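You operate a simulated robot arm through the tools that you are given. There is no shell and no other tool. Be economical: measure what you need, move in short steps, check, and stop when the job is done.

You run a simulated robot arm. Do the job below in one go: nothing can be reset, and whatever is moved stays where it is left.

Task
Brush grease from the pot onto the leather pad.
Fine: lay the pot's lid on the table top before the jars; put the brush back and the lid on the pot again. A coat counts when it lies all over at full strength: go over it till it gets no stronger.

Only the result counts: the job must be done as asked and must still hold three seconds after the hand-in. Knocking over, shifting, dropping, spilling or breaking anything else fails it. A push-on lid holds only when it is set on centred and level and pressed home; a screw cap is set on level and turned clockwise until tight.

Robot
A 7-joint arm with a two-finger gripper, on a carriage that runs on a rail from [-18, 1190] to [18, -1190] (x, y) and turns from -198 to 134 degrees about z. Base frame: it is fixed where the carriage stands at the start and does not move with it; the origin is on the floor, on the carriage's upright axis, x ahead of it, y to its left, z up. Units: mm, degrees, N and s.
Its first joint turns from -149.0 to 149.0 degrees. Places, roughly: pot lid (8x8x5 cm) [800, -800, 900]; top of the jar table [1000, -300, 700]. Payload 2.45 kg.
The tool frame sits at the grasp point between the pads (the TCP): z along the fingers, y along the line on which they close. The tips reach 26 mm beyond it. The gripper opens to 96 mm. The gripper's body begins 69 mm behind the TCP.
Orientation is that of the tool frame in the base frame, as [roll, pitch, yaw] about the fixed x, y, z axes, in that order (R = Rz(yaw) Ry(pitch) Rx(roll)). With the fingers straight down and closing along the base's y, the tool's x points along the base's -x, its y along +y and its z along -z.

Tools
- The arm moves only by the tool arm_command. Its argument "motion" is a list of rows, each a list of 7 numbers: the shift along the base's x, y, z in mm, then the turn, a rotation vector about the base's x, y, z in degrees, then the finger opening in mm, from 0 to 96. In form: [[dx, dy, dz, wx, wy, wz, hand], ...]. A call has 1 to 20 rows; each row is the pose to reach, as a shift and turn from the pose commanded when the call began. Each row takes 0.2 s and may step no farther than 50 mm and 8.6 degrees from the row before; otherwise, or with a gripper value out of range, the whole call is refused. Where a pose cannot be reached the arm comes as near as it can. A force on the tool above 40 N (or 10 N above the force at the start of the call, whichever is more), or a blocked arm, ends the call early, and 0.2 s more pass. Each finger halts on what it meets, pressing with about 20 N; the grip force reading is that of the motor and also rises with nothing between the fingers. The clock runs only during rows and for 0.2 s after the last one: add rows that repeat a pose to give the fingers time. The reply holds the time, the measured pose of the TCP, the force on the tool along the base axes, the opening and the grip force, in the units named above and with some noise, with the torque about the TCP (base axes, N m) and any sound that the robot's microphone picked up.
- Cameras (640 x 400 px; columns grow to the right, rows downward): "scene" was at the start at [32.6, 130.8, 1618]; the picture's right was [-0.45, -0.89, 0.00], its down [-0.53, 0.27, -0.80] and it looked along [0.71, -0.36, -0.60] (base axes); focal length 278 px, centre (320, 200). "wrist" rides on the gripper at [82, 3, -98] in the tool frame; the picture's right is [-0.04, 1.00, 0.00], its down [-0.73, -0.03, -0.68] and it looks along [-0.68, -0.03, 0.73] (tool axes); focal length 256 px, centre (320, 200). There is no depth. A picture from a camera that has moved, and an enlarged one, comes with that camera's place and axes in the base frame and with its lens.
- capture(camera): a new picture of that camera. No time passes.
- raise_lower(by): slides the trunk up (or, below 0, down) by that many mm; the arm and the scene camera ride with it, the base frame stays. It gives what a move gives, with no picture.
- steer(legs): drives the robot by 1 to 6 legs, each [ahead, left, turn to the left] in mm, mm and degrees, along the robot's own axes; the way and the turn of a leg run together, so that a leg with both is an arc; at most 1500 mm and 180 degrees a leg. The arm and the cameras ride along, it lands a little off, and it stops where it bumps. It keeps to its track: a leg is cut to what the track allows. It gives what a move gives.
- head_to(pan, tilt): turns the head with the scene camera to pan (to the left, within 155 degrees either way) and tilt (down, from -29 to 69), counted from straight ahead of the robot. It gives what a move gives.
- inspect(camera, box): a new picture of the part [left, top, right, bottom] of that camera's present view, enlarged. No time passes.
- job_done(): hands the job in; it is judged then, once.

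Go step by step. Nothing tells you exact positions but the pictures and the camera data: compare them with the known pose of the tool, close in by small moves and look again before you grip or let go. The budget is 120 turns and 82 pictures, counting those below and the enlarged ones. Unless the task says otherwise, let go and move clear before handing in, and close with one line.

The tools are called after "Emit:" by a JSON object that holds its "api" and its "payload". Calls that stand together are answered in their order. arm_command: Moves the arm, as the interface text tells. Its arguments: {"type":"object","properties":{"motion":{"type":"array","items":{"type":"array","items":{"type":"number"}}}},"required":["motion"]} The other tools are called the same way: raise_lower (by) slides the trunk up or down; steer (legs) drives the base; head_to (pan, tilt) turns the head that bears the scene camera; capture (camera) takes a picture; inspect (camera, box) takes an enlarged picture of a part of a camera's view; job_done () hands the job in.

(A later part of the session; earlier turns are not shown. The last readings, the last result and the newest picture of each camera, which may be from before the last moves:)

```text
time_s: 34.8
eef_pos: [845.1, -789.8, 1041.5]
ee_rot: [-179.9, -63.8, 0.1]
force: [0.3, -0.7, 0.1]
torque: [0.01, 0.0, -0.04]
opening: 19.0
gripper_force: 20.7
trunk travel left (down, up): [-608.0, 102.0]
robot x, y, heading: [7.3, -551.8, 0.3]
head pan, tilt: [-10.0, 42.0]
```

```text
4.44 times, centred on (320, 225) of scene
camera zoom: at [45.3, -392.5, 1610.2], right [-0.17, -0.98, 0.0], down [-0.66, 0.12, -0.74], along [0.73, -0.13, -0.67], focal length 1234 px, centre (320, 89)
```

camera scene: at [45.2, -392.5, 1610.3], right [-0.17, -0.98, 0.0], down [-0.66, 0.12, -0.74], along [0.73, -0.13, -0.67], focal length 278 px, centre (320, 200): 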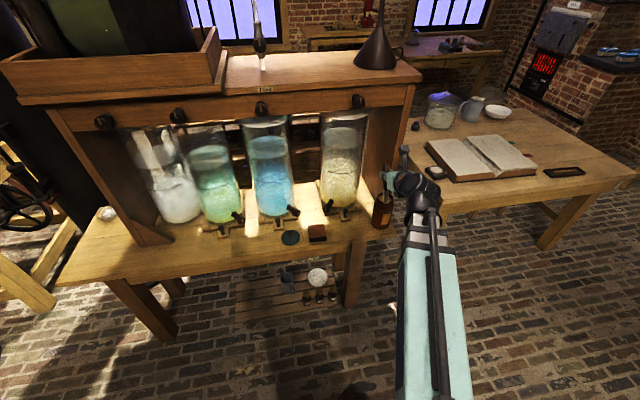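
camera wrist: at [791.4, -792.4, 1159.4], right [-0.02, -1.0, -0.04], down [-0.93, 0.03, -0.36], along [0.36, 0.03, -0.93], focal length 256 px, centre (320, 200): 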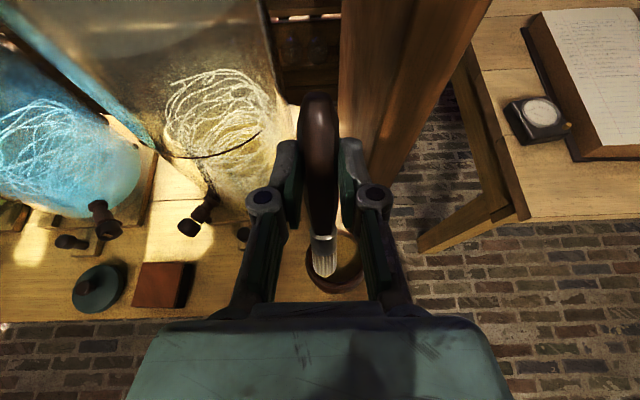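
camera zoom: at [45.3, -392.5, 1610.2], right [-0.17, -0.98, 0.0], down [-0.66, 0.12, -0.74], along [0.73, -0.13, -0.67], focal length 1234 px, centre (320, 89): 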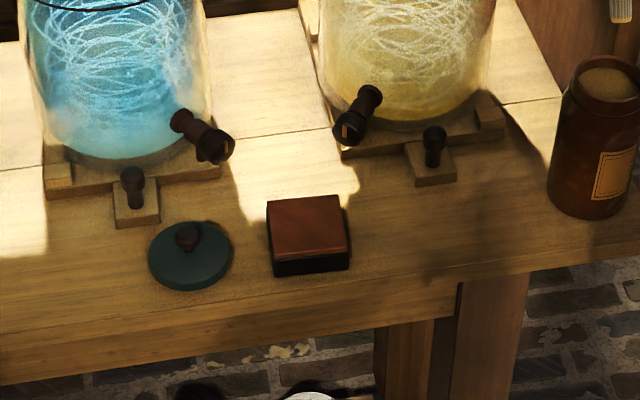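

One step was too long. I resend with shorter steps; the pad's centre is refined to about (824,-518), top ≈ 717.

Emit:
{"api": "arm_command", "payload": {"motion": [[-30, 20, 10, 0, -7, 0, 5], [-55, 55, 10, 0, -14, 0, 5], [-60, 100, 10, 0, -14, 0, 5], [-60, 145, 10, 0, -14, 0, 5], [-60, 190, 0, 0, -14, 0, 5], [-55, 225, -25, 0, -14, 0, 5], [-45, 255, -55, 0, -14, 0, 5], [-30, 270, -95, 0, -14, 0, 5], [-16, 272, -140, 0, -14, 0, 5]]}}

Emit:
{"api": "capture", "payload": {"camera": "wrist"}}

Emit:
{"api": "inspect", "payload": {"camera": "scene", "box": [260, 180, 380, 270]}}

```text
time_s: 36.8
eef_pos: [828.2, -523.3, 904.1]
ee_rot: [179.5, -77.9, 0.4]
force: [-0.4, -0.1, 0.1]
torque: [0.0, 0.01, 0.02]
opening: 19.1
gripper_force: 19.9
out of reach, approached as far as the arm can: row 7, 8
trunk travel left (down, up): [-608.0, 102.0]
robot x, y, heading: [3.3, -545.2, -0.2]
head pan, tilt: [-10.0, 42.0]
```

```text
41 pictures are left
camera wrist: at [747.7, -525.5, 1005.3], right [-0.01, -1.0, -0.04], down [-0.82, 0.03, -0.58], along [0.58, 0.03, -0.82], focal length 256 px, centre (320, 200)
```

wrist: 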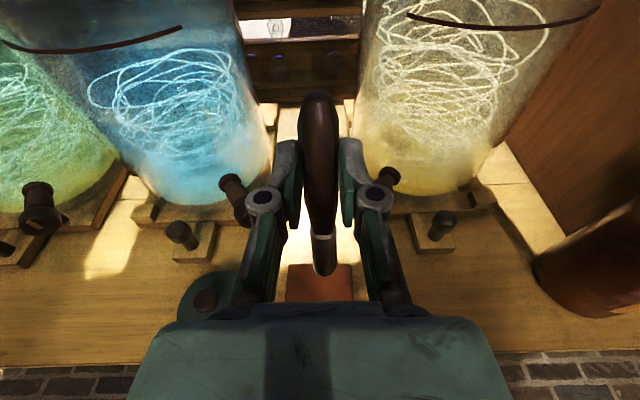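

```text
4.44 times, centred on (320, 225) of scene
camera zoom: at [45.4, -392.5, 1610.3], right [-0.17, -0.98, 0.0], down [-0.66, 0.12, -0.74], along [0.73, -0.13, -0.67], focal length 1234 px, centre (320, 89)
```

zoom: 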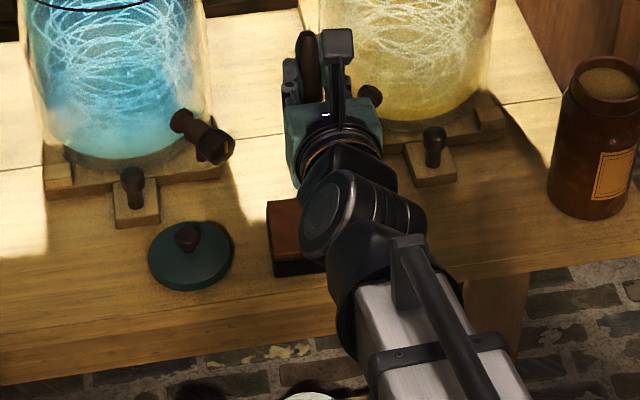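

The tip hovers over the pad, near a joint limit; I turn the hand 12° left for margin and lower close to the pad.

Emit:
{"api": "arm_command", "payload": {"motion": [[0, 0, 0, 0, 0, 6, 5], [0, 3, -20, 0, 0, 12, 5], [0, 3, -45, 0, 0, 12, 5], [0, 3, -65, 0, 0, 12, 5]]}}

Emit:
{"api": "inspect", "payload": {"camera": "wrist", "box": [240, 180, 400, 320]}}

```text
time_s: 37.8
eef_pos: [823.1, -451.4, 844.2]
ee_rot: [171.9, -77.2, 14.7]
force: [0.1, 0.3, -0.5]
torque: [0.0, 0.02, 0.01]
opening: 19.0
gripper_force: 19.6
out of reach, approached as far as the arm can: row 1, 2, 3, 4
trunk travel left (down, up): [-608.0, 102.0]
robot x, y, heading: [10.9, -545.8, 0.2]
head pan, tilt: [-10.0, 42.0]
```

```text
2.86 times, centred on (320, 250) of wrist
camera zoom: at [746.0, -460.8, 946.7], right [0.11, -0.99, -0.01], down [-0.82, -0.09, -0.57], along [0.56, 0.07, -0.82], focal length 731 px, centre (320, 57)
```

zoom: 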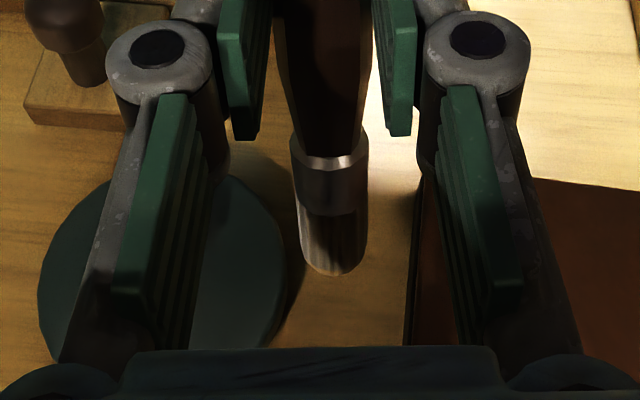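

The hand could not reach that turn and drifted toward y=-451 instead. I raise it, undo the turn, and then will drive the robot left so the pad sits at a similar bearing as the pot did.

Emit:
{"api": "arm_command", "payload": {"motion": [[0, 0, 30, 0, 0, 0, 5], [0, 0, 65, 0, 0, 0, 5], [0, 0, 90, 0, 0, -6, 5], [0, 0, 110, 0, 0, -12, 5], [-10, 0, 130, 0, 6, -12, 5], [-20, 0, 150, 0, 12, -12, 5]]}}

```text
time_s: 39.2
eef_pos: [804.3, -450.1, 993.1]
ee_rot: [175.5, -65.3, -0.7]
force: [0.1, 0.2, -0.5]
torque: [0.0, -0.03, -0.06]
opening: 18.8
gripper_force: 20.4
out of reach, approached as far as the arm can: row 3
trunk travel left (down, up): [-608.0, 102.0]
robot x, y, heading: [12.5, -545.9, 0.0]
head pan, tilt: [-10.0, 42.0]
```

Arm is at (804,-450,993). I drive the robot 250 mm left along the rail, then bring the arm back toward the pad with corrected orientation.

Emit:
{"api": "steer", "payload": {"legs": [[0, 250, 0]]}}

Emit:
{"api": "arm_command", "payload": {"motion": [[0, -40, 0, 0, 0, 0, 5], [0, -80, 0, 0, 0, 0, 5], [0, -120, 0, 0.5, 0, 1, 5], [0, -160, 0, 1, 0, 2, 5], [0, -200, 0, 1.5, 0, 3, 5], [0, -240, 0, 1.9, 0, 4.1, 5], [0, -280, 0, 1.9, 0, 4.1, 5], [0, -318, 0, 1.9, 0, 4.1, 5]]}}

```text
time_s: 41.0
eef_pos: [799.2, -196.0, 993.6]
ee_rot: [176.4, -65.4, -1.6]
force: [-0.3, 1.0, -0.8]
torque: [-0.01, 0.03, 0.04]
opening: 19.0
gripper_force: 20.1
trunk travel left (down, up): [-608.0, 102.0]
robot x, y, heading: [6.0, -294.0, -0.1]
head pan, tilt: [-10.0, 42.0]
```

```text
time_s: 42.8
eef_pos: [816.0, -397.3, 957.0]
ee_rot: [170.6, -67.6, -1.2]
force: [0.3, -0.1, -0.6]
torque: [0.0, -0.01, -0.01]
opening: 19.0
gripper_force: 20.0
out of reach, approached as far as the arm can: row 3, 4, 5, 6, 7, 8
trunk travel left (down, up): [-608.0, 102.0]
robot x, y, heading: [2.9, -291.8, -0.2]
head pan, tilt: [-10.0, 42.0]
```

The arm stalls because the hand cannot point left of the arm's plane. A few degrees of brush tilt don't matter, so I let the hand yaw along with the arm's bearing as it moves to the pad.

Emit:
{"api": "arm_command", "payload": {"motion": [[0, -30, 10, 0, 0, -3, 5], [0, -60, 10, 0, 0, -6, 5], [0, -90, 10, 0, 0, -9, 5], [0, -120, 10, 0, 0, -12, 5]]}}

```text
time_s: 43.8
eef_pos: [818.0, -514.1, 969.0]
ee_rot: [170.6, -67.6, -13.2]
force: [-0.7, -0.3, -0.3]
torque: [0.02, 0.02, -0.01]
opening: 19.1
gripper_force: 20.1
trunk travel left (down, up): [-608.0, 102.0]
robot x, y, heading: [2.1, -293.8, -0.2]
head pan, tilt: [-10.0, 42.0]
```

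Reached. I tilt 10° more and move over the pad centre at a safe height.

Emit:
{"api": "arm_command", "payload": {"motion": [[5, 0, -30, -2, -4.6, 0, 5], [10, -2, -60, -3.9, -9.2, 0, 5], [15, -3, -90, -3.9, -9.2, 0, 5]]}}

Emit:
{"api": "capture", "payload": {"camera": "wrist"}}

Emit:
{"api": "capture", "payload": {"camera": "scene"}}

```text
time_s: 44.6
eef_pos: [833.0, -517.9, 877.0]
ee_rot: [163.8, -77.2, -6.7]
force: [-0.6, 0.6, 0.5]
torque: [0.0, 0.01, 0.03]
opening: 19.1
gripper_force: 19.8
trunk travel left (down, up): [-608.0, 102.0]
robot x, y, heading: [5.5, -293.0, 0.4]
head pan, tilt: [-10.0, 42.0]
```

```text
38 pictures are left
camera wrist: at [760.3, -485.3, 979.1], right [-0.39, -0.92, 0.02], down [-0.76, 0.31, -0.57], along [0.52, -0.24, -0.82], focal length 256 px, centre (320, 200)
```

wrist: 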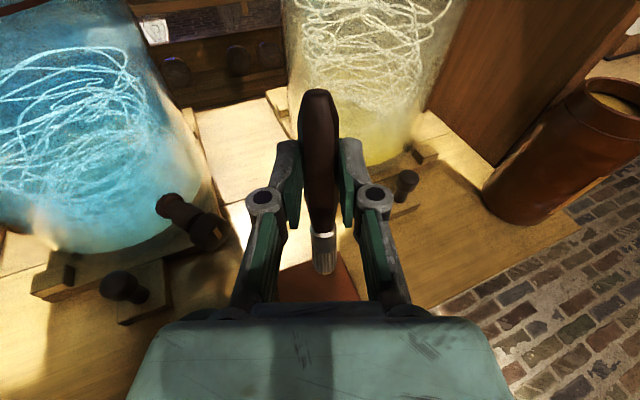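

```text
37 pictures are left
camera scene: at [41.9, -136.3, 1610.3], right [-0.18, -0.98, 0.0], down [-0.66, 0.12, -0.74], along [0.73, -0.13, -0.67], focal length 278 px, centre (320, 200)
```

scene: 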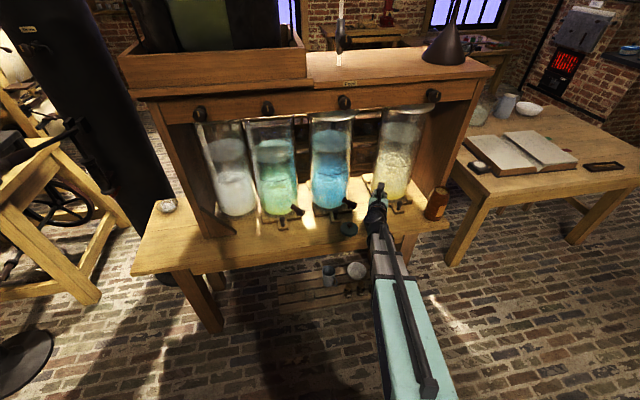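

The tip is computed at (824,-521,771), over the pad's centre. I lower toward contact.

Emit:
{"api": "arm_command", "payload": {"motion": [[0, 3, -20, 0, 0, 0, 5], [0, 3, -38, 0, 0, 0, 5], [0, 3, -46, 0, 0, 0, 5], [0, 3, -48, 0, 0, 0, 5]]}}

Emit:
{"api": "inspect", "payload": {"camera": "wrist", "box": [240, 200, 400, 300]}}

Emit:
{"api": "inspect", "payload": {"camera": "scene", "box": [320, 170, 460, 260]}}

```text
time_s: 45.6
eef_pos: [830.5, -515.3, 832.7]
ee_rot: [162.5, -77.7, -5.6]
force: [2.5, -1.4, 18.5]
torque: [-0.2, -0.45, -0.04]
opening: 19.4
gripper_force: 20.3
trunk travel left (down, up): [-608.0, 102.0]
robot x, y, heading: [3.6, -290.3, -0.3]
head pan, tilt: [-10.0, 42.0]
```

```text
4.00 times, centred on (320, 250) of wrist
camera zoom: at [758.2, -480.3, 934.2], right [-0.39, -0.92, 0.03], down [-0.76, 0.31, -0.58], along [0.52, -0.25, -0.81], focal length 1024 px, centre (320, 0)
```

zoom: 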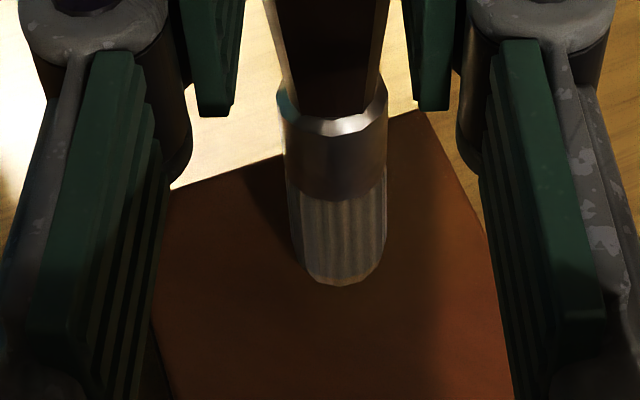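

```text
4.44 times, centred on (390, 215) of scene
camera zoom: at [40.0, -135.8, 1610.5], right [-0.18, -0.98, 0.0], down [-0.66, 0.12, -0.74], along [0.73, -0.13, -0.67], focal length 1234 px, centre (9, 133)
```

zoom: 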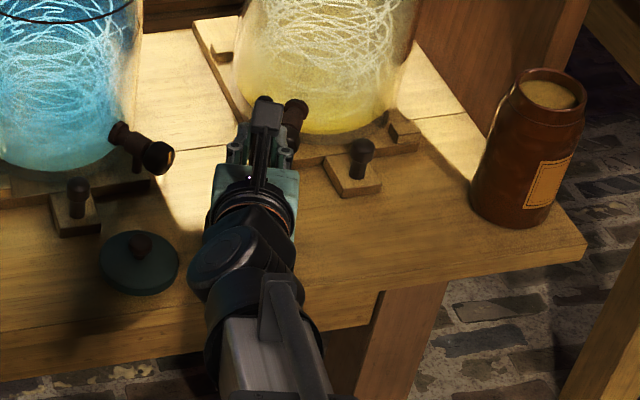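

Contact at TCP z≈832.5 (pad top ≈727; pad spans x 783–855, y −553–−481). I ease to light pressure and brush a first centre lane as a test.

Emit:
{"api": "arm_command", "payload": {"motion": [[0, 0, 3, 0, 0, 0, 5], [14, 0, 3, 0, 0, 0, 5], [27, 0, 3, 0, 0, 0, 5], [14, 0, 3, 0, 0, 0, 5], [0, 0, 3, 0, 0, 0, 5], [-14, 0, 3, 0, 0, 0, 5], [-28, 0, 3, 0, 0, 0, 5], [-36, 0, 3, 0, 0, 0, 5]]}}

Emit:
{"api": "inspect", "payload": {"camera": "wrist", "box": [240, 200, 400, 300]}}

```text
time_s: 47.4
eef_pos: [794.8, -515.9, 834.1]
ee_rot: [163.0, -77.4, -5.8]
force: [0.9, 0.5, 0.2]
torque: [-0.02, -0.05, 0.0]
opening: 18.9
gripper_force: 20.2
trunk travel left (down, up): [-608.0, 102.0]
robot x, y, heading: [3.2, -290.3, -0.4]
head pan, tilt: [-10.0, 42.0]
```

```text
4.00 times, centred on (320, 250) of wrist
camera zoom: at [722.3, -481.9, 935.8], right [-0.39, -0.92, 0.03], down [-0.76, 0.31, -0.58], along [0.52, -0.24, -0.82], focal length 1024 px, centre (320, 0)
```

zoom: 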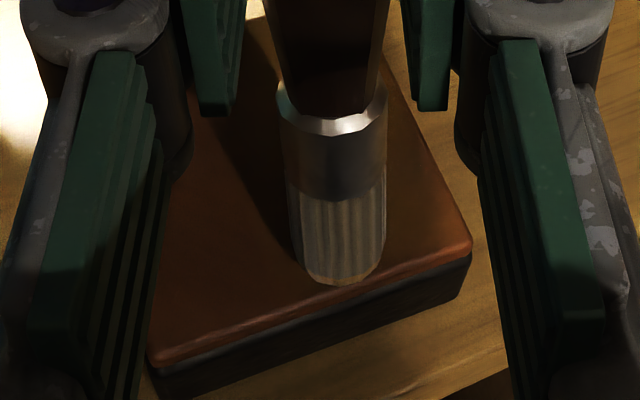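

No coat visible and no force: that pass was too light. I press 3 mm lower and go back along the lane.

Emit:
{"api": "arm_command", "payload": {"motion": [[4, 0, -2, 0, 0, 0, 5], [16, 0, -3, 0, 0, 0, 5], [28, 0, -3, 0, 0, 0, 5], [38, 0, -3, 0, 0, 0, 5]]}}

Emit:
{"api": "inspect", "payload": {"camera": "wrist", "box": [240, 200, 400, 300]}}

```text
time_s: 48.4
eef_pos: [833.8, -515.9, 832.5]
ee_rot: [162.7, -77.4, -5.8]
force: [-1.2, -0.5, 11.2]
torque: [-0.11, 0.16, 0.0]
opening: 19.2
gripper_force: 19.9
trunk travel left (down, up): [-608.0, 102.0]
robot x, y, heading: [6.8, -291.3, -0.2]
head pan, tilt: [-10.0, 42.0]
```

```text
4.00 times, centred on (320, 250) of wrist
camera zoom: at [761.8, -481.4, 933.8], right [-0.39, -0.92, 0.03], down [-0.76, 0.31, -0.58], along [0.52, -0.25, -0.82], focal length 1024 px, centre (320, 0)
```

zoom: 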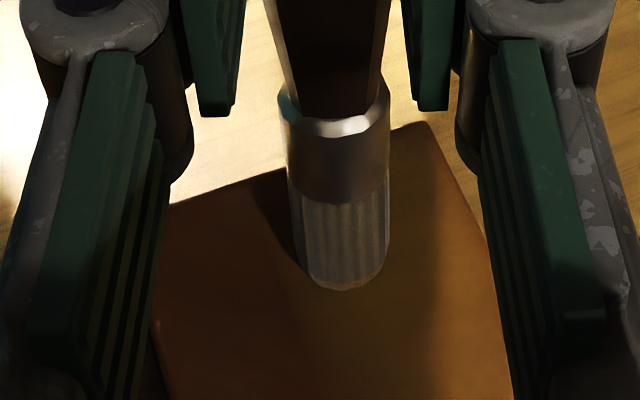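

The lane now shows an olive sheen, so contact deposits grease. I brush the left lanes at this pressure.

Emit:
{"api": "arm_command", "payload": {"motion": [[14, 0, 0, 0, 0, 0, 5], [25, 0, 0, 0, 0, 0, 5], [25, 10, 0, 0, 0, 0, 5], [9, 10, 0, 0, 0, 0, 5], [-7, 10, 0, 0, 0, 0, 5], [-23, 10, 0, 0, 0, 0, 5], [-38, 10, 0, 0, 0, 0, 5], [-38, 20, 0, 0, 0, 0, 5], [-23, 20, 0, 0, 0, 0, 5], [-7, 20, 0, 0, 0, 0, 5], [9, 20, 0, 0, 0, 0, 5], [25, 20, 0, 0, 0, 0, 5], [25, 30, 0, 0, 0, 0, 5], [9, 30, 0, 0, 0, 0, 5], [-7, 30, 0, 0, 0, 0, 5], [-23, 30, 0, 0, 0, 0, 5], [-38, 30, 0, 0, 0, 0, 5], [-25, 15, 0, 0, 0, 0, 5], [-12, 0, 0, 0, 0, 0, 5], [-12, 0, 0, 0, 0, 0, 5]]}}

Emit:
{"api": "inspect", "payload": {"camera": "wrist", "box": [240, 200, 400, 300]}}

```text
time_s: 52.6
eef_pos: [819.5, -514.3, 830.4]
ee_rot: [163.0, -77.3, -5.9]
force: [0.1, 0.0, -0.2]
torque: [0.04, -0.02, 0.03]
opening: 18.8
gripper_force: 19.7
trunk travel left (down, up): [-608.0, 102.0]
robot x, y, heading: [8.2, -290.6, 0.1]
head pan, tilt: [-10.0, 42.0]
```

```text
4.00 times, centred on (320, 250) of wrist
camera zoom: at [747.6, -480.5, 932.8], right [-0.39, -0.92, 0.02], down [-0.76, 0.31, -0.58], along [0.52, -0.24, -0.82], focal length 1024 px, centre (320, 0)
```

zoom: 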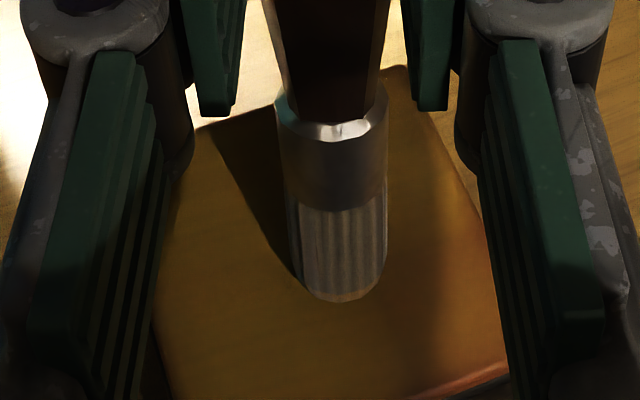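

The left part shows a clear coat; force dropped to zero as the brush gave slightly. I lower 3 mm and brush the right lanes.

Emit:
{"api": "arm_command", "payload": {"motion": [[0, -3, -2, 0, 0, 0, 5], [0, -10, -3, 0, 0, 0, 5], [14, -10, -3, 0, 0, 0, 5], [26, -10, -3, 0, 0, 0, 5], [37, -10, -3, 0, 0, 0, 5], [37, -20, -3, 0, 0, 0, 5], [22, -20, -3, 0, 0, 0, 5], [6, -20, -3, 0, 0, 0, 5], [-10, -20, -3, 0, 0, 0, 5], [-26, -20, -3, 0, 0, 0, 5], [-26, -30, -3, 0, 0, 0, 5], [-10, -30, -3, 0, 0, 0, 5], [6, -30, -3, 0, 0, 0, 5], [22, -30, -3, 0, 0, 0, 5], [37, -30, -3, 0, 0, 0, 5], [22, -15, -3, 0, 0, 0, 5], [6, -8, -3, 0, 0, 0, 5], [-10, -10, -3, 0, 0, 0, 5], [-26, -10, -3, 0, 0, 0, 5], [-10, -5, -3, 0, 0, 0, 5]]}}

Emit:
{"api": "inspect", "payload": {"camera": "wrist", "box": [240, 200, 400, 300]}}

```text
time_s: 56.8
eef_pos: [811.9, -521.8, 826.6]
ee_rot: [162.7, -77.5, -5.7]
force: [-0.5, -1.2, 9.3]
torque: [-0.06, 0.16, 0.0]
opening: 19.0
gripper_force: 19.9
trunk travel left (down, up): [-608.0, 102.0]
robot x, y, heading: [5.0, -292.4, -0.2]
head pan, tilt: [-10.0, 42.0]
```

```text
4.00 times, centred on (320, 250) of wrist
camera zoom: at [737.8, -487.8, 928.6], right [-0.39, -0.92, 0.03], down [-0.76, 0.31, -0.58], along [0.52, -0.25, -0.82], focal length 1024 px, centre (320, 0)
```

zoom: 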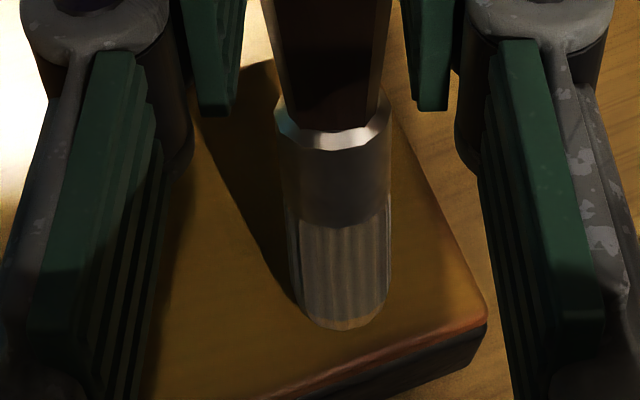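

The coat spreads; the brush swung back slightly in the grip but still works. I lift off to the right to view the pad fully.

Emit:
{"api": "arm_command", "payload": {"motion": [[0, 0, 30, 0, 0, 0, 5], [0, 0, 75, 0, 0, 0, 5], [0, -25, 110, 0, 0, 0, 5], [-20, -65, 130, 0, 0, 0, 5], [-20, -110, 140, 0, 0, 0, 5], [-20, -150, 150, 0, 0, 0, 5]]}}

Emit:
{"api": "inspect", "payload": {"camera": "scene", "box": [330, 190, 440, 260]}}

Emit:
{"api": "capture", "payload": {"camera": "wrist"}}

```text
time_s: 58.2
eef_pos: [806.1, -645.4, 965.7]
ee_rot: [159.4, -77.9, -5.0]
force: [-0.6, -0.2, -0.7]
torque: [0.0, -0.02, 0.04]
opening: 18.9
gripper_force: 20.0
out of reach, approached as far as the arm can: row 5, 6
trunk travel left (down, up): [-608.0, 102.0]
robot x, y, heading: [4.0, -291.1, 0.2]
head pan, tilt: [-10.0, 42.0]
```

```text
5.71 times, centred on (385, 225) of scene
camera zoom: at [41.9, -136.5, 1610.3], right [-0.18, -0.98, 0.0], down [-0.66, 0.12, -0.74], along [0.73, -0.13, -0.67], focal length 1586 px, centre (-51, 57)
```

zoom: 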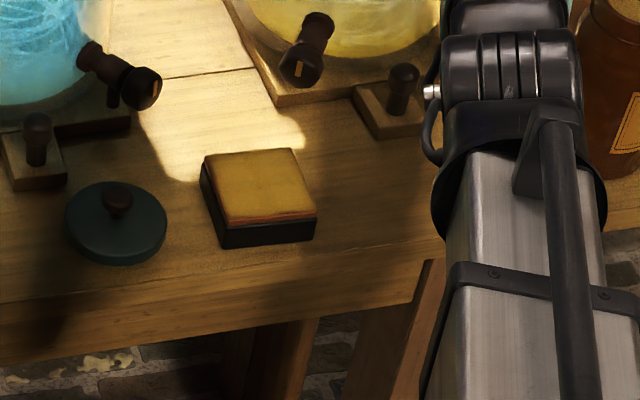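

```text
29 pictures are left
camera wrist: at [734.5, -608.6, 1066.8], right [-0.43, -0.9, 0.03], down [-0.74, 0.33, -0.59], along [0.52, -0.28, -0.81], focal length 256 px, centre (320, 200)
```

wrist: 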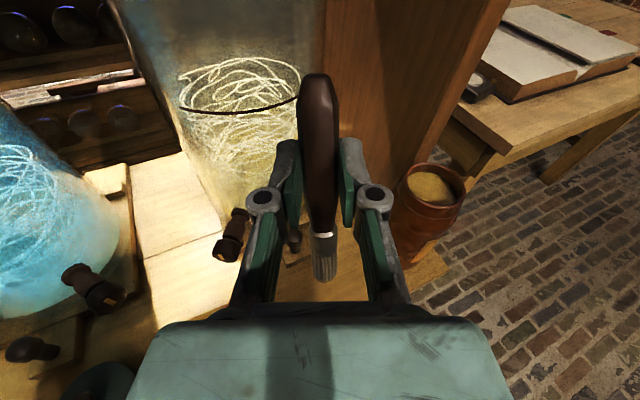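

Nearly all coated; a thin red strip remains along the front edge. I go for a second load: raise the arm, shift it left, and drive back toward the pot.

Emit:
{"api": "arm_command", "payload": {"motion": [[-5, 20, 30, 0, 0, 0, 5], [-5, 60, 50, 0, 0, 0, 5], [-5, 105, 65, 0, 0, 0, 5], [-5, 145, 75, 0, 0, 0, 5]]}}

Emit:
{"api": "steer", "payload": {"legs": [[0, -250, 0]]}}

Emit:
{"api": "capture", "payload": {"camera": "wrist"}}

```text
time_s: 59.2
eef_pos: [796.0, -501.0, 1041.9]
ee_rot: [162.9, -77.4, -5.9]
force: [-0.9, -0.5, -0.3]
torque: [-0.01, 0.01, 0.01]
opening: 19.2
gripper_force: 20.0
out of reach, approached as far as the arm can: row 1
trunk travel left (down, up): [-608.0, 102.0]
robot x, y, heading: [5.4, -287.4, -0.2]
head pan, tilt: [-10.0, 42.0]
```

```text
time_s: 61.0
eef_pos: [799.3, -752.9, 1041.2]
ee_rot: [162.9, -77.4, -6.3]
force: [-0.4, 0.1, -0.4]
torque: [-0.01, -0.02, 0.03]
opening: 18.8
gripper_force: 19.9
trunk travel left (down, up): [-608.0, 102.0]
robot x, y, heading: [7.7, -536.3, -0.6]
head pan, tilt: [-10.0, 42.0]
```

```text
28 pictures are left
camera wrist: at [726.0, -718.6, 1143.4], right [-0.4, -0.92, 0.03], down [-0.76, 0.31, -0.58], along [0.52, -0.25, -0.82], focal length 256 px, centre (320, 200)
```

wrist: 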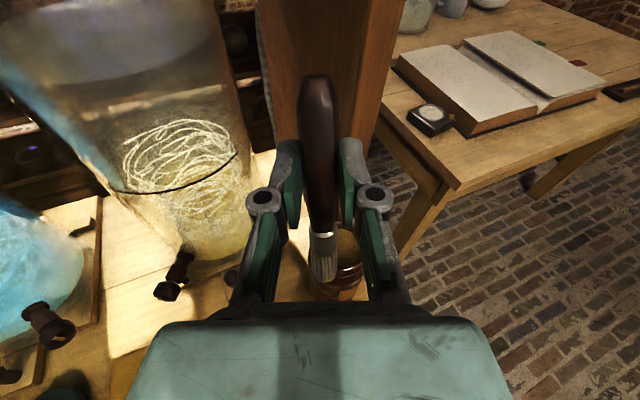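

Brush tip is at about (781,-751,937). I bring it over the pot mouth and check.

Emit:
{"api": "arm_command", "payload": {"motion": [[20, -20, 0, 0, 0, 0, 5], [40, -40, -10, 0, 0, 0, 5], [52, -52, -30, 0, 0, 0, 5], [52, -52, -52, 0, 0, 0, 5]]}}

Emit:
{"api": "inspect", "payload": {"camera": "scene", "box": [350, 150, 430, 240]}}

Emit:
{"api": "inspect", "payload": {"camera": "wrist", "box": [240, 180, 400, 320]}}

```text
time_s: 62.0
eef_pos: [851.0, -803.7, 987.5]
ee_rot: [163.1, -77.4, -6.6]
force: [0.4, -0.4, -0.9]
torque: [0.0, -0.01, -0.01]
opening: 18.9
gripper_force: 20.0
trunk travel left (down, up): [-608.0, 102.0]
robot x, y, heading: [6.6, -539.2, -0.8]
head pan, tilt: [-10.0, 42.0]
```

```text
4.44 times, centred on (390, 195) of scene
camera zoom: at [46.8, -381.4, 1610.3], right [-0.18, -0.98, 0.0], down [-0.66, 0.12, -0.74], along [0.73, -0.14, -0.67], focal length 1234 px, centre (9, 222)
```

zoom: 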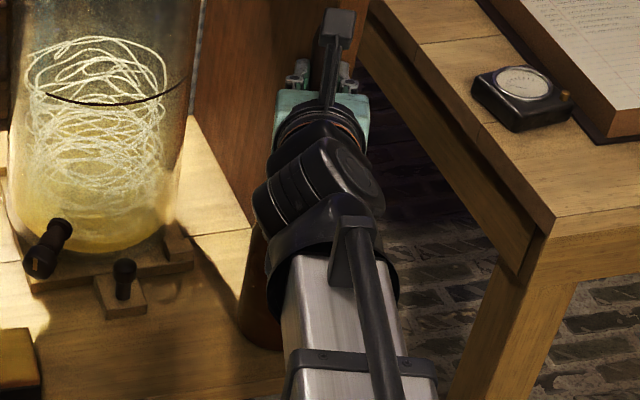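

```text
2.86 times, centred on (320, 250) of wrist
camera zoom: at [778.6, -770.0, 1090.1], right [-0.4, -0.92, 0.02], down [-0.76, 0.31, -0.58], along [0.52, -0.25, -0.82], focal length 731 px, centre (320, 57)
```

zoom: 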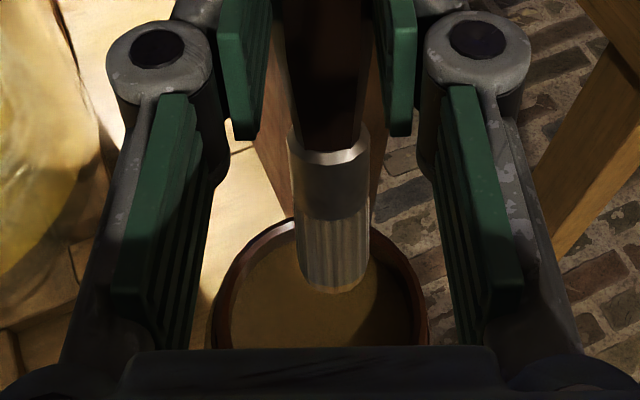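

The tip is centred over the mouth. I lower to the grease and swirl gently.

Emit:
{"api": "arm_command", "payload": {"motion": [[0, 2, -15, 0, 0, 0, 5], [0, 2, -30, 0, 0, 0, 5], [0, 2, -36, 0, 0, 0, 5], [0, 2, -39, 0, 0, 0, 5], [0, 8, -39, 0, 0, 0, 5], [-5, 2, -39, 0, 0, 0, 5], [0, -5, -39, 0, 0, 0, 5], [5, 2, -39, 0, 0, 0, 5], [0, 2, -39, 0, 0, 0, 5]]}}

Emit:
{"api": "inspect", "payload": {"camera": "wrist", "box": [240, 180, 400, 320]}}

```text
time_s: 64.0
eef_pos: [848.9, -802.7, 949.0]
ee_rot: [162.7, -77.3, -6.1]
force: [-0.4, -0.1, -0.3]
torque: [0.02, -0.01, 0.01]
opening: 19.0
gripper_force: 19.4
trunk travel left (down, up): [-608.0, 102.0]
robot x, y, heading: [7.2, -534.2, -0.1]
head pan, tilt: [-10.0, 42.0]
```

```text
2.86 times, centred on (320, 250) of wrist
camera zoom: at [777.4, -767.8, 1051.2], right [-0.4, -0.92, 0.03], down [-0.76, 0.31, -0.58], along [0.52, -0.25, -0.82], focal length 731 px, centre (320, 57)
```

zoom: 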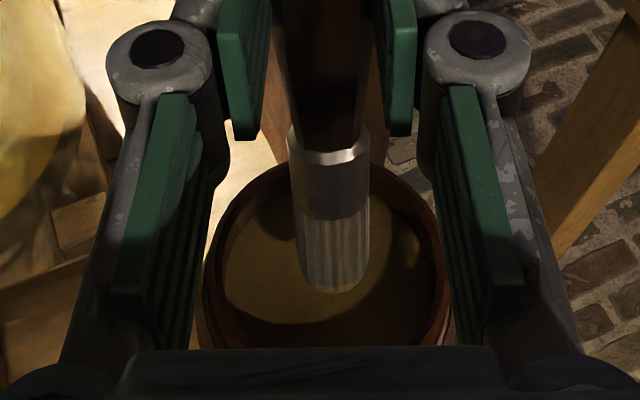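

Not touching yet; lower a little more.

Emit:
{"api": "arm_command", "payload": {"motion": [[0, 0, -2, 0, 0, 0, 5], [0, 0, -4, 0, 0, 0, 5], [0, 0, -6, 0, 0, 0, 5]]}}

```text
time_s: 64.8
eef_pos: [849.6, -801.6, 944.6]
ee_rot: [163.1, -77.4, -6.5]
force: [-0.1, 1.4, 0.6]
torque: [-0.02, 0.0, -0.01]
opening: 19.0
gripper_force: 20.3
trunk travel left (down, up): [-608.0, 102.0]
robot x, y, heading: [10.4, -538.8, -0.3]
head pan, tilt: [-10.0, 42.0]
```

Emit:
{"api": "arm_command", "payload": {"motion": [[0, 0, -2, 0, 0, 0, 5], [0, 0, -4, 0, 0, 0, 5]]}}

```text
time_s: 65.4
eef_pos: [850.1, -804.0, 940.3]
ee_rot: [162.8, -77.4, -6.2]
force: [0.8, -0.4, -0.9]
torque: [-0.03, -0.02, -0.02]
opening: 19.0
gripper_force: 20.0
trunk travel left (down, up): [-608.0, 102.0]
robot x, y, heading: [8.9, -536.6, -0.4]
head pan, tilt: [-10.0, 42.0]
```

Emit:
{"api": "inspect", "payload": {"camera": "wrist", "box": [240, 180, 400, 320]}}

```text
2.86 times, centred on (320, 250) of wrist
camera zoom: at [777.9, -768.6, 1042.7], right [-0.4, -0.92, 0.03], down [-0.76, 0.31, -0.58], along [0.52, -0.25, -0.82], focal length 731 px, centre (320, 57)
```

zoom: 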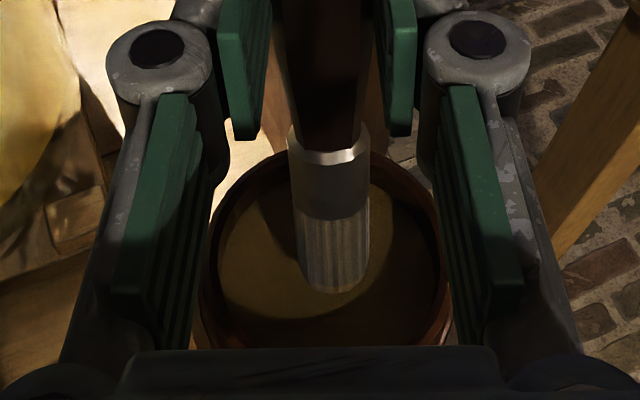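

Emit:
{"api": "arm_command", "payload": {"motion": [[0, 0, -2, 0, 0, 0, 5], [0, 0, -4, 0, 0, 0, 5], [0, 0, -6, 0, 0, 0, 5]]}}

```text
time_s: 66.2
eef_pos: [850.0, -802.7, 934.0]
ee_rot: [162.9, -77.4, -6.2]
force: [0.5, 1.3, 1.3]
torque: [0.01, -0.05, 0.02]
opening: 18.8
gripper_force: 20.1
trunk travel left (down, up): [-608.0, 102.0]
robot x, y, heading: [13.7, -540.0, -0.5]
head pan, tilt: [-10.0, 42.0]
```

Emit:
{"api": "arm_command", "payload": {"motion": [[0, 0, -2, 0, 0, 0, 5], [0, 0, -4, 0, 0, 0, 5]]}}

Emit:
{"api": "inspect", "payload": {"camera": "wrist", "box": [240, 180, 400, 320]}}

```text
time_s: 66.8
eef_pos: [849.7, -801.3, 931.9]
ee_rot: [163.0, -77.6, -6.3]
force: [5.8, -2.3, 18.6]
torque: [-0.21, -0.35, 0.0]
opening: 19.2
gripper_force: 19.9
trunk travel left (down, up): [-608.0, 102.0]
robot x, y, heading: [6.5, -540.4, -0.7]
head pan, tilt: [-10.0, 42.0]
```

```text
2.86 times, centred on (320, 250) of wrist
camera zoom: at [776.6, -768.1, 1033.7], right [-0.4, -0.92, 0.02], down [-0.75, 0.31, -0.58], along [0.52, -0.25, -0.82], focal length 731 px, centre (320, 57)
```

zoom: 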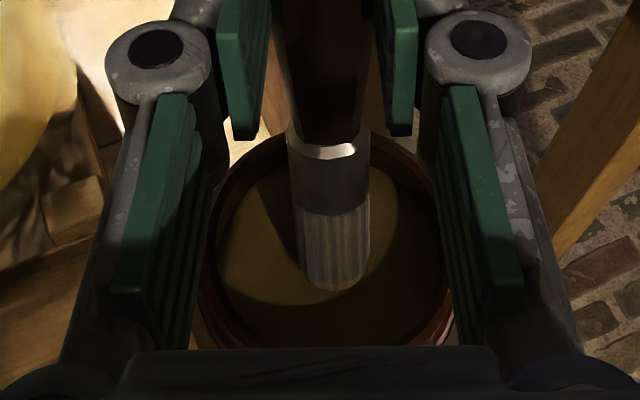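

Contact with grease (18 N). I ease and swirl, then lift.

Emit:
{"api": "arm_command", "payload": {"motion": [[0, 0, 2, 0, 0, 0, 5], [0, 6, 2, 0, 0, 0, 5], [-4, 0, 2, 0, 0, 0, 5], [0, -5, 2, 0, 0, 0, 5], [4, 0, 2, 0, 0, 0, 5], [0, 0, 2, 0, 0, 0, 5], [0, 0, 20, 0, 0, 0, 5], [0, 0, 50, 0, 0, 0, 5], [0, 0, 90, 0, 0, 0, 5], [-25, 25, 115, 0, 0, 0, 5], [-50, 50, 115, 0, 0, 0, 5]]}}

Emit:
{"api": "inspect", "payload": {"camera": "wrist", "box": [240, 180, 400, 320]}}

Emit:
{"api": "steer", "payload": {"legs": [[0, 245, 0]]}}

```text
time_s: 69.2
eef_pos: [795.8, -756.3, 1047.3]
ee_rot: [163.1, -77.4, -6.6]
force: [-0.2, 0.3, 0.6]
torque: [0.04, 0.05, 0.0]
opening: 19.1
gripper_force: 20.4
trunk travel left (down, up): [-608.0, 102.0]
robot x, y, heading: [10.9, -540.9, -0.5]
head pan, tilt: [-10.0, 42.0]
```

```text
2.86 times, centred on (320, 250) of wrist
camera zoom: at [722.8, -720.7, 1148.8], right [-0.4, -0.92, 0.02], down [-0.76, 0.31, -0.58], along [0.52, -0.25, -0.82], focal length 731 px, centre (320, 57)
```

zoom: 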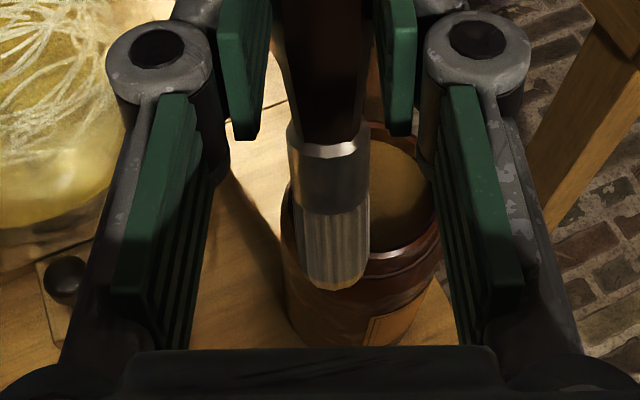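

```text
time_s: 71.0
eef_pos: [791.2, -508.6, 1046.4]
ee_rot: [162.9, -77.4, -6.5]
force: [-0.2, -0.7, -0.5]
torque: [0.01, 0.02, -0.02]
opening: 19.1
gripper_force: 19.8
trunk travel left (down, up): [-608.0, 102.0]
robot x, y, heading: [3.4, -290.7, -0.8]
head pan, tilt: [-10.0, 42.0]
```

Brush re-dipped and back over the pad side. I move over the pad centre and lower.

Emit:
{"api": "arm_command", "payload": {"motion": [[15, -4, -40, 0, 0, 0, 5], [30, -8, -80, 0, 0, 0, 5], [43, -10, -120, 0, 0, 0, 5], [43, -10, -165, 0, 0, 0, 5], [43, -10, -200, 0, 0, 0, 5], [43, -10, -212, 0, 0, 0, 5], [43, -10, -217, 0, 0, 0, 5]]}}

Emit:
{"api": "inspect", "payload": {"camera": "wrist", "box": [240, 180, 400, 320]}}

```text
time_s: 72.6
eef_pos: [832.7, -519.8, 828.2]
ee_rot: [162.9, -77.4, -6.4]
force: [-0.2, -0.4, -0.3]
torque: [0.0, 0.03, 0.0]
opening: 19.0
gripper_force: 20.0
trunk travel left (down, up): [-608.0, 102.0]
robot x, y, heading: [3.3, -289.3, -0.7]
head pan, tilt: [-10.0, 42.0]
```

```text
2.86 times, centred on (320, 250) of wrist
camera zoom: at [761.6, -485.2, 930.0], right [-0.4, -0.92, 0.02], down [-0.75, 0.31, -0.58], along [0.52, -0.25, -0.82], focal length 731 px, centre (320, 57)
```

zoom: 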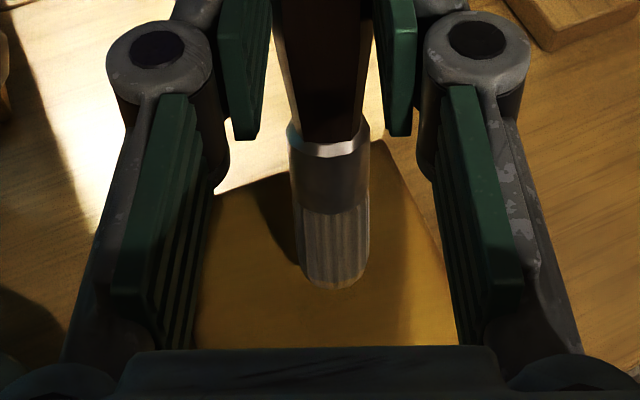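

Clear over centre; I lower ~4 mm to contact and brush the whole surface again, left half first.

Emit:
{"api": "arm_command", "payload": {"motion": [[0, 0, -3, 0, 0, 0, 5], [0, 10, -4, 0, 0, 0, 5], [0, 20, -4, 0, 0, 0, 5], [0, 30, -4, 0, 0, 0, 5], [15, 30, -4, 0, 0, 0, 5], [31, 30, -4, 0, 0, 0, 5], [31, 20, -4, 0, 0, 0, 5], [14, 20, -4, 0, 0, 0, 5], [-3, 20, -4, 0, 0, 0, 5], [-20, 20, -4, 0, 0, 0, 5], [-36, 20, -4, 0, 0, 0, 5], [-36, 30, -4, 0, 0, 0, 5], [-20, 30, -4, 0, 0, 0, 5], [-10, 10, -4, 0, 0, 0, 5], [-23, 10, -4, 0, 0, 0, 5], [-36, 10, -4, 0, 0, 0, 5], [-20, 10, -4, 0, 0, 0, 5], [-3, 10, -4, 0, 0, 0, 5], [14, 10, -4, 0, 0, 0, 5], [31, 10, -4, 0, 0, 0, 5]]}}

```text
time_s: 76.8
eef_pos: [867.1, -507.9, 826.2]
ee_rot: [163.1, -77.4, -6.6]
force: [0.1, -0.4, -0.4]
torque: [0.0, -0.04, 0.03]
opening: 19.1
gripper_force: 20.6
trunk travel left (down, up): [-608.0, 102.0]
robot x, y, heading: [6.7, -291.7, -0.6]
head pan, tilt: [-10.0, 42.0]
```

Emit:
{"api": "inspect", "payload": {"camera": "wrist", "box": [240, 180, 400, 320]}}

```text
2.86 times, centred on (320, 250) of wrist
camera zoom: at [794.6, -472.8, 927.8], right [-0.4, -0.92, 0.02], down [-0.75, 0.31, -0.58], along [0.52, -0.25, -0.82], focal length 731 px, centre (320, 57)
```

zoom: 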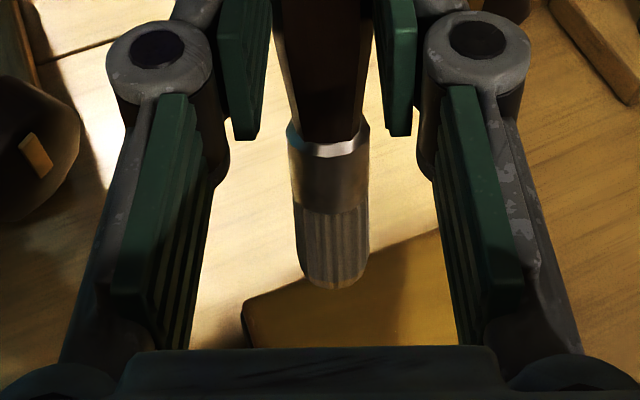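

The pad hasn't moved; the bristles are just above it now. I lower in small steps to find contact.

Emit:
{"api": "arm_command", "payload": {"motion": [[-5, 0, -2, 0, 0, 0, 5], [-10, 0, -4, 0, 0, 0, 5]]}}

```text
time_s: 77.4
eef_pos: [855.4, -508.8, 824.6]
ee_rot: [162.6, -77.5, -6.2]
force: [5.3, -0.2, 17.3]
torque: [-0.04, -0.41, 0.02]
opening: 19.2
gripper_force: 20.2
trunk travel left (down, up): [-608.0, 102.0]
robot x, y, heading: [3.0, -290.6, -0.5]
head pan, tilt: [-10.0, 42.0]
```

Contact found (17 N). I ease 1 mm and brush the left half lanes now with real pressure.

Emit:
{"api": "arm_command", "payload": {"motion": [[0, 8, 1, 0, 0, 0, 5], [8, 18, 1, 0, 0, 0, 5], [-8, 18, 1, 0, 0, 0, 5], [-24, 18, 1, 0, 0, 0, 5], [-40, 18, 1, 0, 0, 0, 5], [-54, 18, 1, 0, 0, 0, 5], [-54, 8, 1, 0, 0, 0, 5], [-40, 8, 1, 0, 0, 0, 5], [-24, 8, 1, 0, 0, 0, 5], [-8, 8, 1, 0, 0, 0, 5], [8, 8, 1, 0, 0, 0, 5], [8, -2, 1, 0, 0, 0, 5], [-8, -2, 1, 0, 0, 0, 5], [-24, -2, 1, 0, 0, 0, 5], [-40, -2, 1, 0, 0, 0, 5], [-54, -2, 1, 0, 0, 0, 5], [-54, -12, 1, 0, 0, 0, 5], [-40, -12, 1, 0, 0, 0, 5], [-24, -12, 1, 0, 0, 0, 5]]}}

```text
time_s: 81.4
eef_pos: [831.9, -521.1, 822.4]
ee_rot: [162.9, -77.4, -6.4]
force: [0.2, -0.1, 4.5]
torque: [-0.06, -0.04, 0.02]
opening: 19.1
gripper_force: 19.9
trunk travel left (down, up): [-608.0, 102.0]
robot x, y, heading: [5.7, -289.8, -0.6]
head pan, tilt: [-10.0, 42.0]
```

Still in contact at 4.5 N. I continue with the right half and the front edge.

Emit:
{"api": "arm_command", "payload": {"motion": [[16, 0, -1, 0, 0, 0, 5], [32, 0, -1, 0, 0, 0, 5], [32, -9, -1, 0, 0, 0, 5], [16, -9, -1, 0, 0, 0, 5], [0, -9, -1, 0, 0, 0, 5], [-16, -9, -1, 0, 0, 0, 5], [-30, -9, -1, 0, 0, 0, 5], [-30, -18, -1, 0, 0, 0, 5], [-16, -18, -1, 0, 0, 0, 5], [0, -18, -1, 0, 0, 0, 5], [16, -18, -1, 0, 0, 0, 5], [32, -18, -1, 0, 0, 0, 5], [32, -27, -2, 0, 0, 0, 5], [16, -27, -2, 0, 0, 0, 5], [0, -27, -2, 0, 0, 0, 5], [-16, -27, -2, 0, 0, 0, 5], [-30, -27, -2, 0, 0, 0, 5], [-30, -15, -2, 0, 0, 0, 5], [-30, 0, -2, 0, 0, 0, 5], [-30, 15, -2, 0, 0, 0, 5]]}}

Emit:
{"api": "inspect", "payload": {"camera": "wrist", "box": [240, 180, 400, 320]}}

```text
time_s: 85.6
eef_pos: [801.9, -505.3, 820.8]
ee_rot: [163.0, -77.4, -6.7]
force: [0.3, -0.4, -0.4]
torque: [-0.01, -0.01, 0.01]
opening: 19.1
gripper_force: 19.7
trunk travel left (down, up): [-608.0, 102.0]
robot x, y, heading: [3.5, -289.1, -0.3]
head pan, tilt: [-10.0, 42.0]
```

```text
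2.86 times, centred on (320, 250) of wrist
camera zoom: at [729.4, -470.7, 923.1], right [-0.4, -0.92, 0.02], down [-0.75, 0.31, -0.58], along [0.52, -0.25, -0.82], focal length 731 px, centre (320, 57)
```

zoom: 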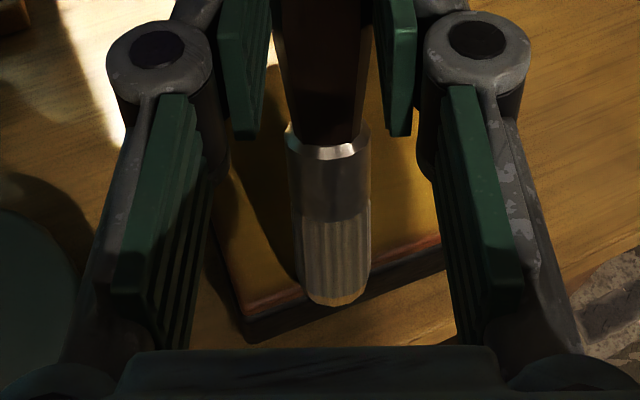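

The tip now overhangs the front edge; coverage should be full. I lift off and look.

Emit:
{"api": "arm_command", "payload": {"motion": [[0, 0, 30, 0, 0, 0, 5], [0, 0, 75, 0, 0, 0, 5], [0, -25, 115, 0, 0, 0, 5], [-5, -65, 140, 0, 0, 0, 5], [-5, -105, 150, 0, 0, 0, 5]]}}

Emit:
{"api": "inspect", "payload": {"camera": "scene", "box": [335, 195, 405, 245]}}

```text
time_s: 86.8
eef_pos: [799.6, -611.9, 968.1]
ee_rot: [158.7, -77.1, -2.5]
force: [-0.3, 0.5, -0.2]
torque: [0.04, 0.0, -0.06]
opening: 18.8
gripper_force: 20.2
trunk travel left (down, up): [-608.0, 102.0]
robot x, y, heading: [8.9, -289.8, -0.6]
head pan, tilt: [-10.0, 42.0]
```

```text
8.00 times, centred on (370, 220) of scene
camera zoom: at [43.3, -133.7, 1610.2], right [-0.18, -0.98, 0.0], down [-0.66, 0.12, -0.74], along [0.73, -0.14, -0.67], focal length 2220 px, centre (-80, 40)
```

zoom: 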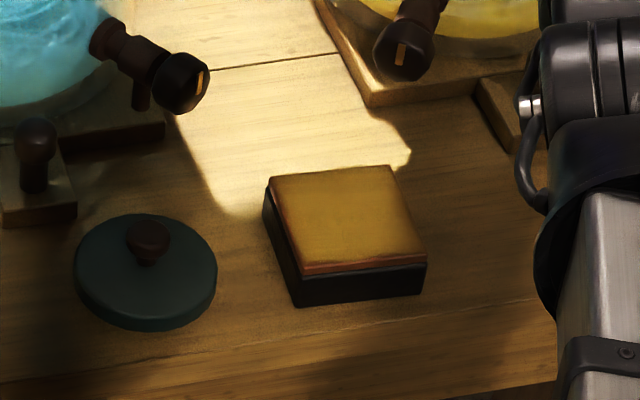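

The coat looks even in the middle, with thin weaker fringes along the edges. I go back for a perimeter pass.

Emit:
{"api": "arm_command", "payload": {"motion": [[0, 40, -10, 0, 0, 0, 5], [5, 80, -35, 0, 0, 0, 5], [12, 105, -75, 0, 0, 0, 5], [12, 105, -120, 0, 0, 0, 5], [12, 105, -145, 0, 0, 0, 5], [12, 105, -150, 0, 0, 0, 5], [12, 105, -153, 0, 0, 0, 5]]}}

```text
time_s: 88.4
eef_pos: [807.4, -507.0, 820.7]
ee_rot: [162.4, -77.6, -6.1]
force: [3.1, -0.8, 16.8]
torque: [-0.01, -0.14, 0.01]
opening: 19.2
gripper_force: 19.6
trunk travel left (down, up): [-608.0, 102.0]
robot x, y, heading: [6.1, -288.9, -0.6]
head pan, tilt: [-10.0, 42.0]
```

Emit:
{"api": "arm_command", "payload": {"motion": [[-2, 9, 1, 0, 0, 0, 5], [-2, 19, 1, 0, 0, 0, 5], [13, 19, 1, 0, 0, 0, 5], [28, 19, 0.5, 0, 0, 0, 5], [43, 19, 0.5, 0, 0, 0, 5], [59, 19, 0, 0, 0, 0, 5], [59, 4, 0, 0, 0, 0, 5], [59, -11, 0, 0, 0, 0, 5], [59, -26, 0, 0, 0, 0, 5], [59, -38, -0.5, 0, 0, 0, 5], [59, -47, -0.5, 0, 0, 0, 5], [44, -47, -0.5, 0, 0, 0, 5], [29, -47, -0.5, 0, 0, 0, 5], [14, -47, -0.5, 0, 0, 0, 5], [-2, -47, -0.5, 0, 0, 0, 5], [-2, -32, -0.5, 0, 0, 0, 5], [-2, -17, -0.5, 0, 0, 0, 5], [-2, -2, -0.5, 0, 0, 0, 5], [-2, 13, -0.5, 0, 0, 0, 5], [12, 5, -0.5, 0, 0, 0, 5]]}}

```text
time_s: 92.6
eef_pos: [821.3, -499.5, 815.7]
ee_rot: [163.2, -77.3, -6.7]
force: [-1.8, 1.4, 5.1]
torque: [0.06, 0.22, 0.02]
opening: 19.0
gripper_force: 19.8
trunk travel left (down, up): [-608.0, 102.0]
robot x, y, heading: [4.6, -288.8, -0.5]
head pan, tilt: [-10.0, 42.0]
```

Emit:
{"api": "inspect", "payload": {"camera": "wrist", "box": [240, 180, 400, 320]}}

```text
2.86 times, centred on (320, 250) of wrist
camera zoom: at [750.0, -464.4, 917.9], right [-0.4, -0.92, 0.02], down [-0.76, 0.31, -0.57], along [0.52, -0.25, -0.82], focal length 731 px, centre (320, 57)
```

zoom: 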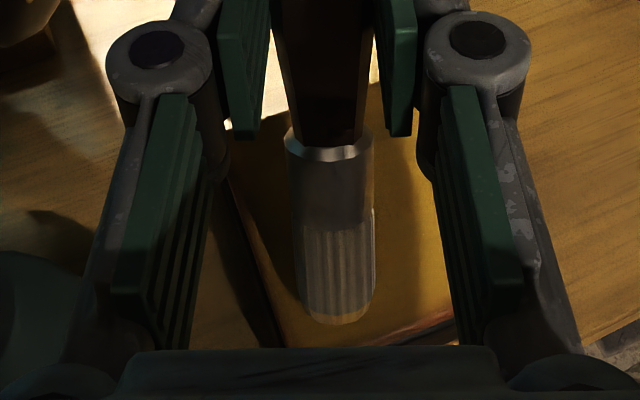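

I make a full cross-wise pass (strokes along y), front to back.

Emit:
{"api": "arm_command", "payload": {"motion": [[-9, 12, -0.5, 0, 0, 0, 5], [-9, -10, -0.5, 0, 0, 0, 5], [-9, -32, -0.5, 0, 0, 0, 5], [-9, -53, -0.5, 0, 0, 0, 5], [1, -53, -0.5, 0, 0, 0, 5], [1, -32, -0.5, 0, 0, 0, 5], [1, -10, -0.5, 0, 0, 0, 5], [1, 12, -0.5, 0, 0, 0, 5], [11, 12, -0.5, 0, 0, 0, 5], [11, -10, -0.5, 0, 0, 0, 5], [11, -32, -0.5, 0, 0, 0, 5], [11, -53, -0.5, 0, 0, 0, 5], [21, -53, -0.5, 0, 0, 0, 5], [21, -32, -0.5, 0, 0, 0, 5], [21, -10, -0.5, 0, 0, 0, 5], [21, 12, -0.5, 0, 0, 0, 5]]}}

Emit:
{"api": "arm_command", "payload": {"motion": [[10, 0, -0.5, 0, 0, 0, 5], [10, -22, -0.5, 0, 0, 0, 5], [10, -44, -0.5, 0, 0, 0, 5], [10, -65, -0.5, 0, 0, 0, 5], [20, -65, -0.5, 0, 0, 0, 5], [20, -44, -0.5, 0, 0, 0, 5], [20, -22, -0.5, 0, 0, 0, 5], [20, 0, -0.5, 0, 0, 0, 5], [29, 0, -0.5, 0, 0, 0, 5], [29, -22, -0.5, 0, 0, 0, 5], [29, -44, -0.5, 0, 0, 0, 5], [29, -65, -0.5, 0, 0, 0, 5], [14, -50, -0.5, 0, 0, 0, 5], [14, -30, -0.5, 0, 0, 0, 5]]}}

```text
time_s: 96.0
eef_pos: [842.5, -487.3, 816.1]
ee_rot: [163.0, -77.3, -6.5]
force: [0.4, -0.1, -0.4]
torque: [0.03, -0.01, 0.03]
opening: 18.8
gripper_force: 20.5
trunk travel left (down, up): [-608.0, 102.0]
robot x, y, heading: [6.3, -289.6, -0.5]
head pan, tilt: [-10.0, 42.0]
```

```text
time_s: 99.0
eef_pos: [854.8, -518.6, 815.6]
ee_rot: [163.1, -77.3, -6.5]
force: [-0.6, 1.1, 2.0]
torque: [0.07, 0.09, -0.01]
opening: 19.0
gripper_force: 19.8
trunk travel left (down, up): [-608.0, 102.0]
robot x, y, heading: [4.7, -289.0, -0.7]
head pan, tilt: [-10.0, 42.0]
```

Now I lift off and compare the coat with the last picture.

Emit:
{"api": "arm_command", "payload": {"motion": [[-10, 0, 30, 0, 0, 0, 5], [-20, 0, 75, 0, 0, 0, 5], [-30, -25, 115, 0, 0, 0, 5], [-45, -60, 140, 0, 0, 0, 5], [-55, -95, 155, 0, 0, 0, 5]]}}

Emit:
{"api": "inspect", "payload": {"camera": "scene", "box": [335, 195, 405, 245]}}

```text
time_s: 100.2
eef_pos: [799.5, -612.2, 971.9]
ee_rot: [160.1, -77.3, -3.8]
force: [-0.5, -0.3, -0.8]
torque: [0.01, -0.05, 0.02]
opening: 18.8
gripper_force: 20.1
trunk travel left (down, up): [-608.0, 102.0]
robot x, y, heading: [4.5, -291.9, -0.8]
head pan, tilt: [-10.0, 42.0]
```

```text
8.00 times, centred on (370, 220) of scene
camera zoom: at [43.3, -133.6, 1610.2], right [-0.18, -0.98, 0.0], down [-0.66, 0.12, -0.74], along [0.73, -0.14, -0.67], focal length 2220 px, centre (-80, 40)
```

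zoom: 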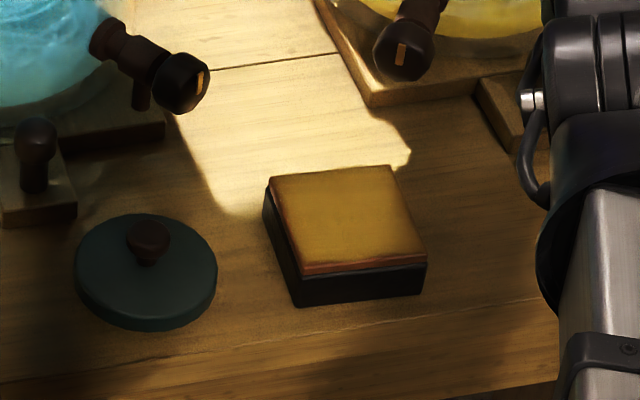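

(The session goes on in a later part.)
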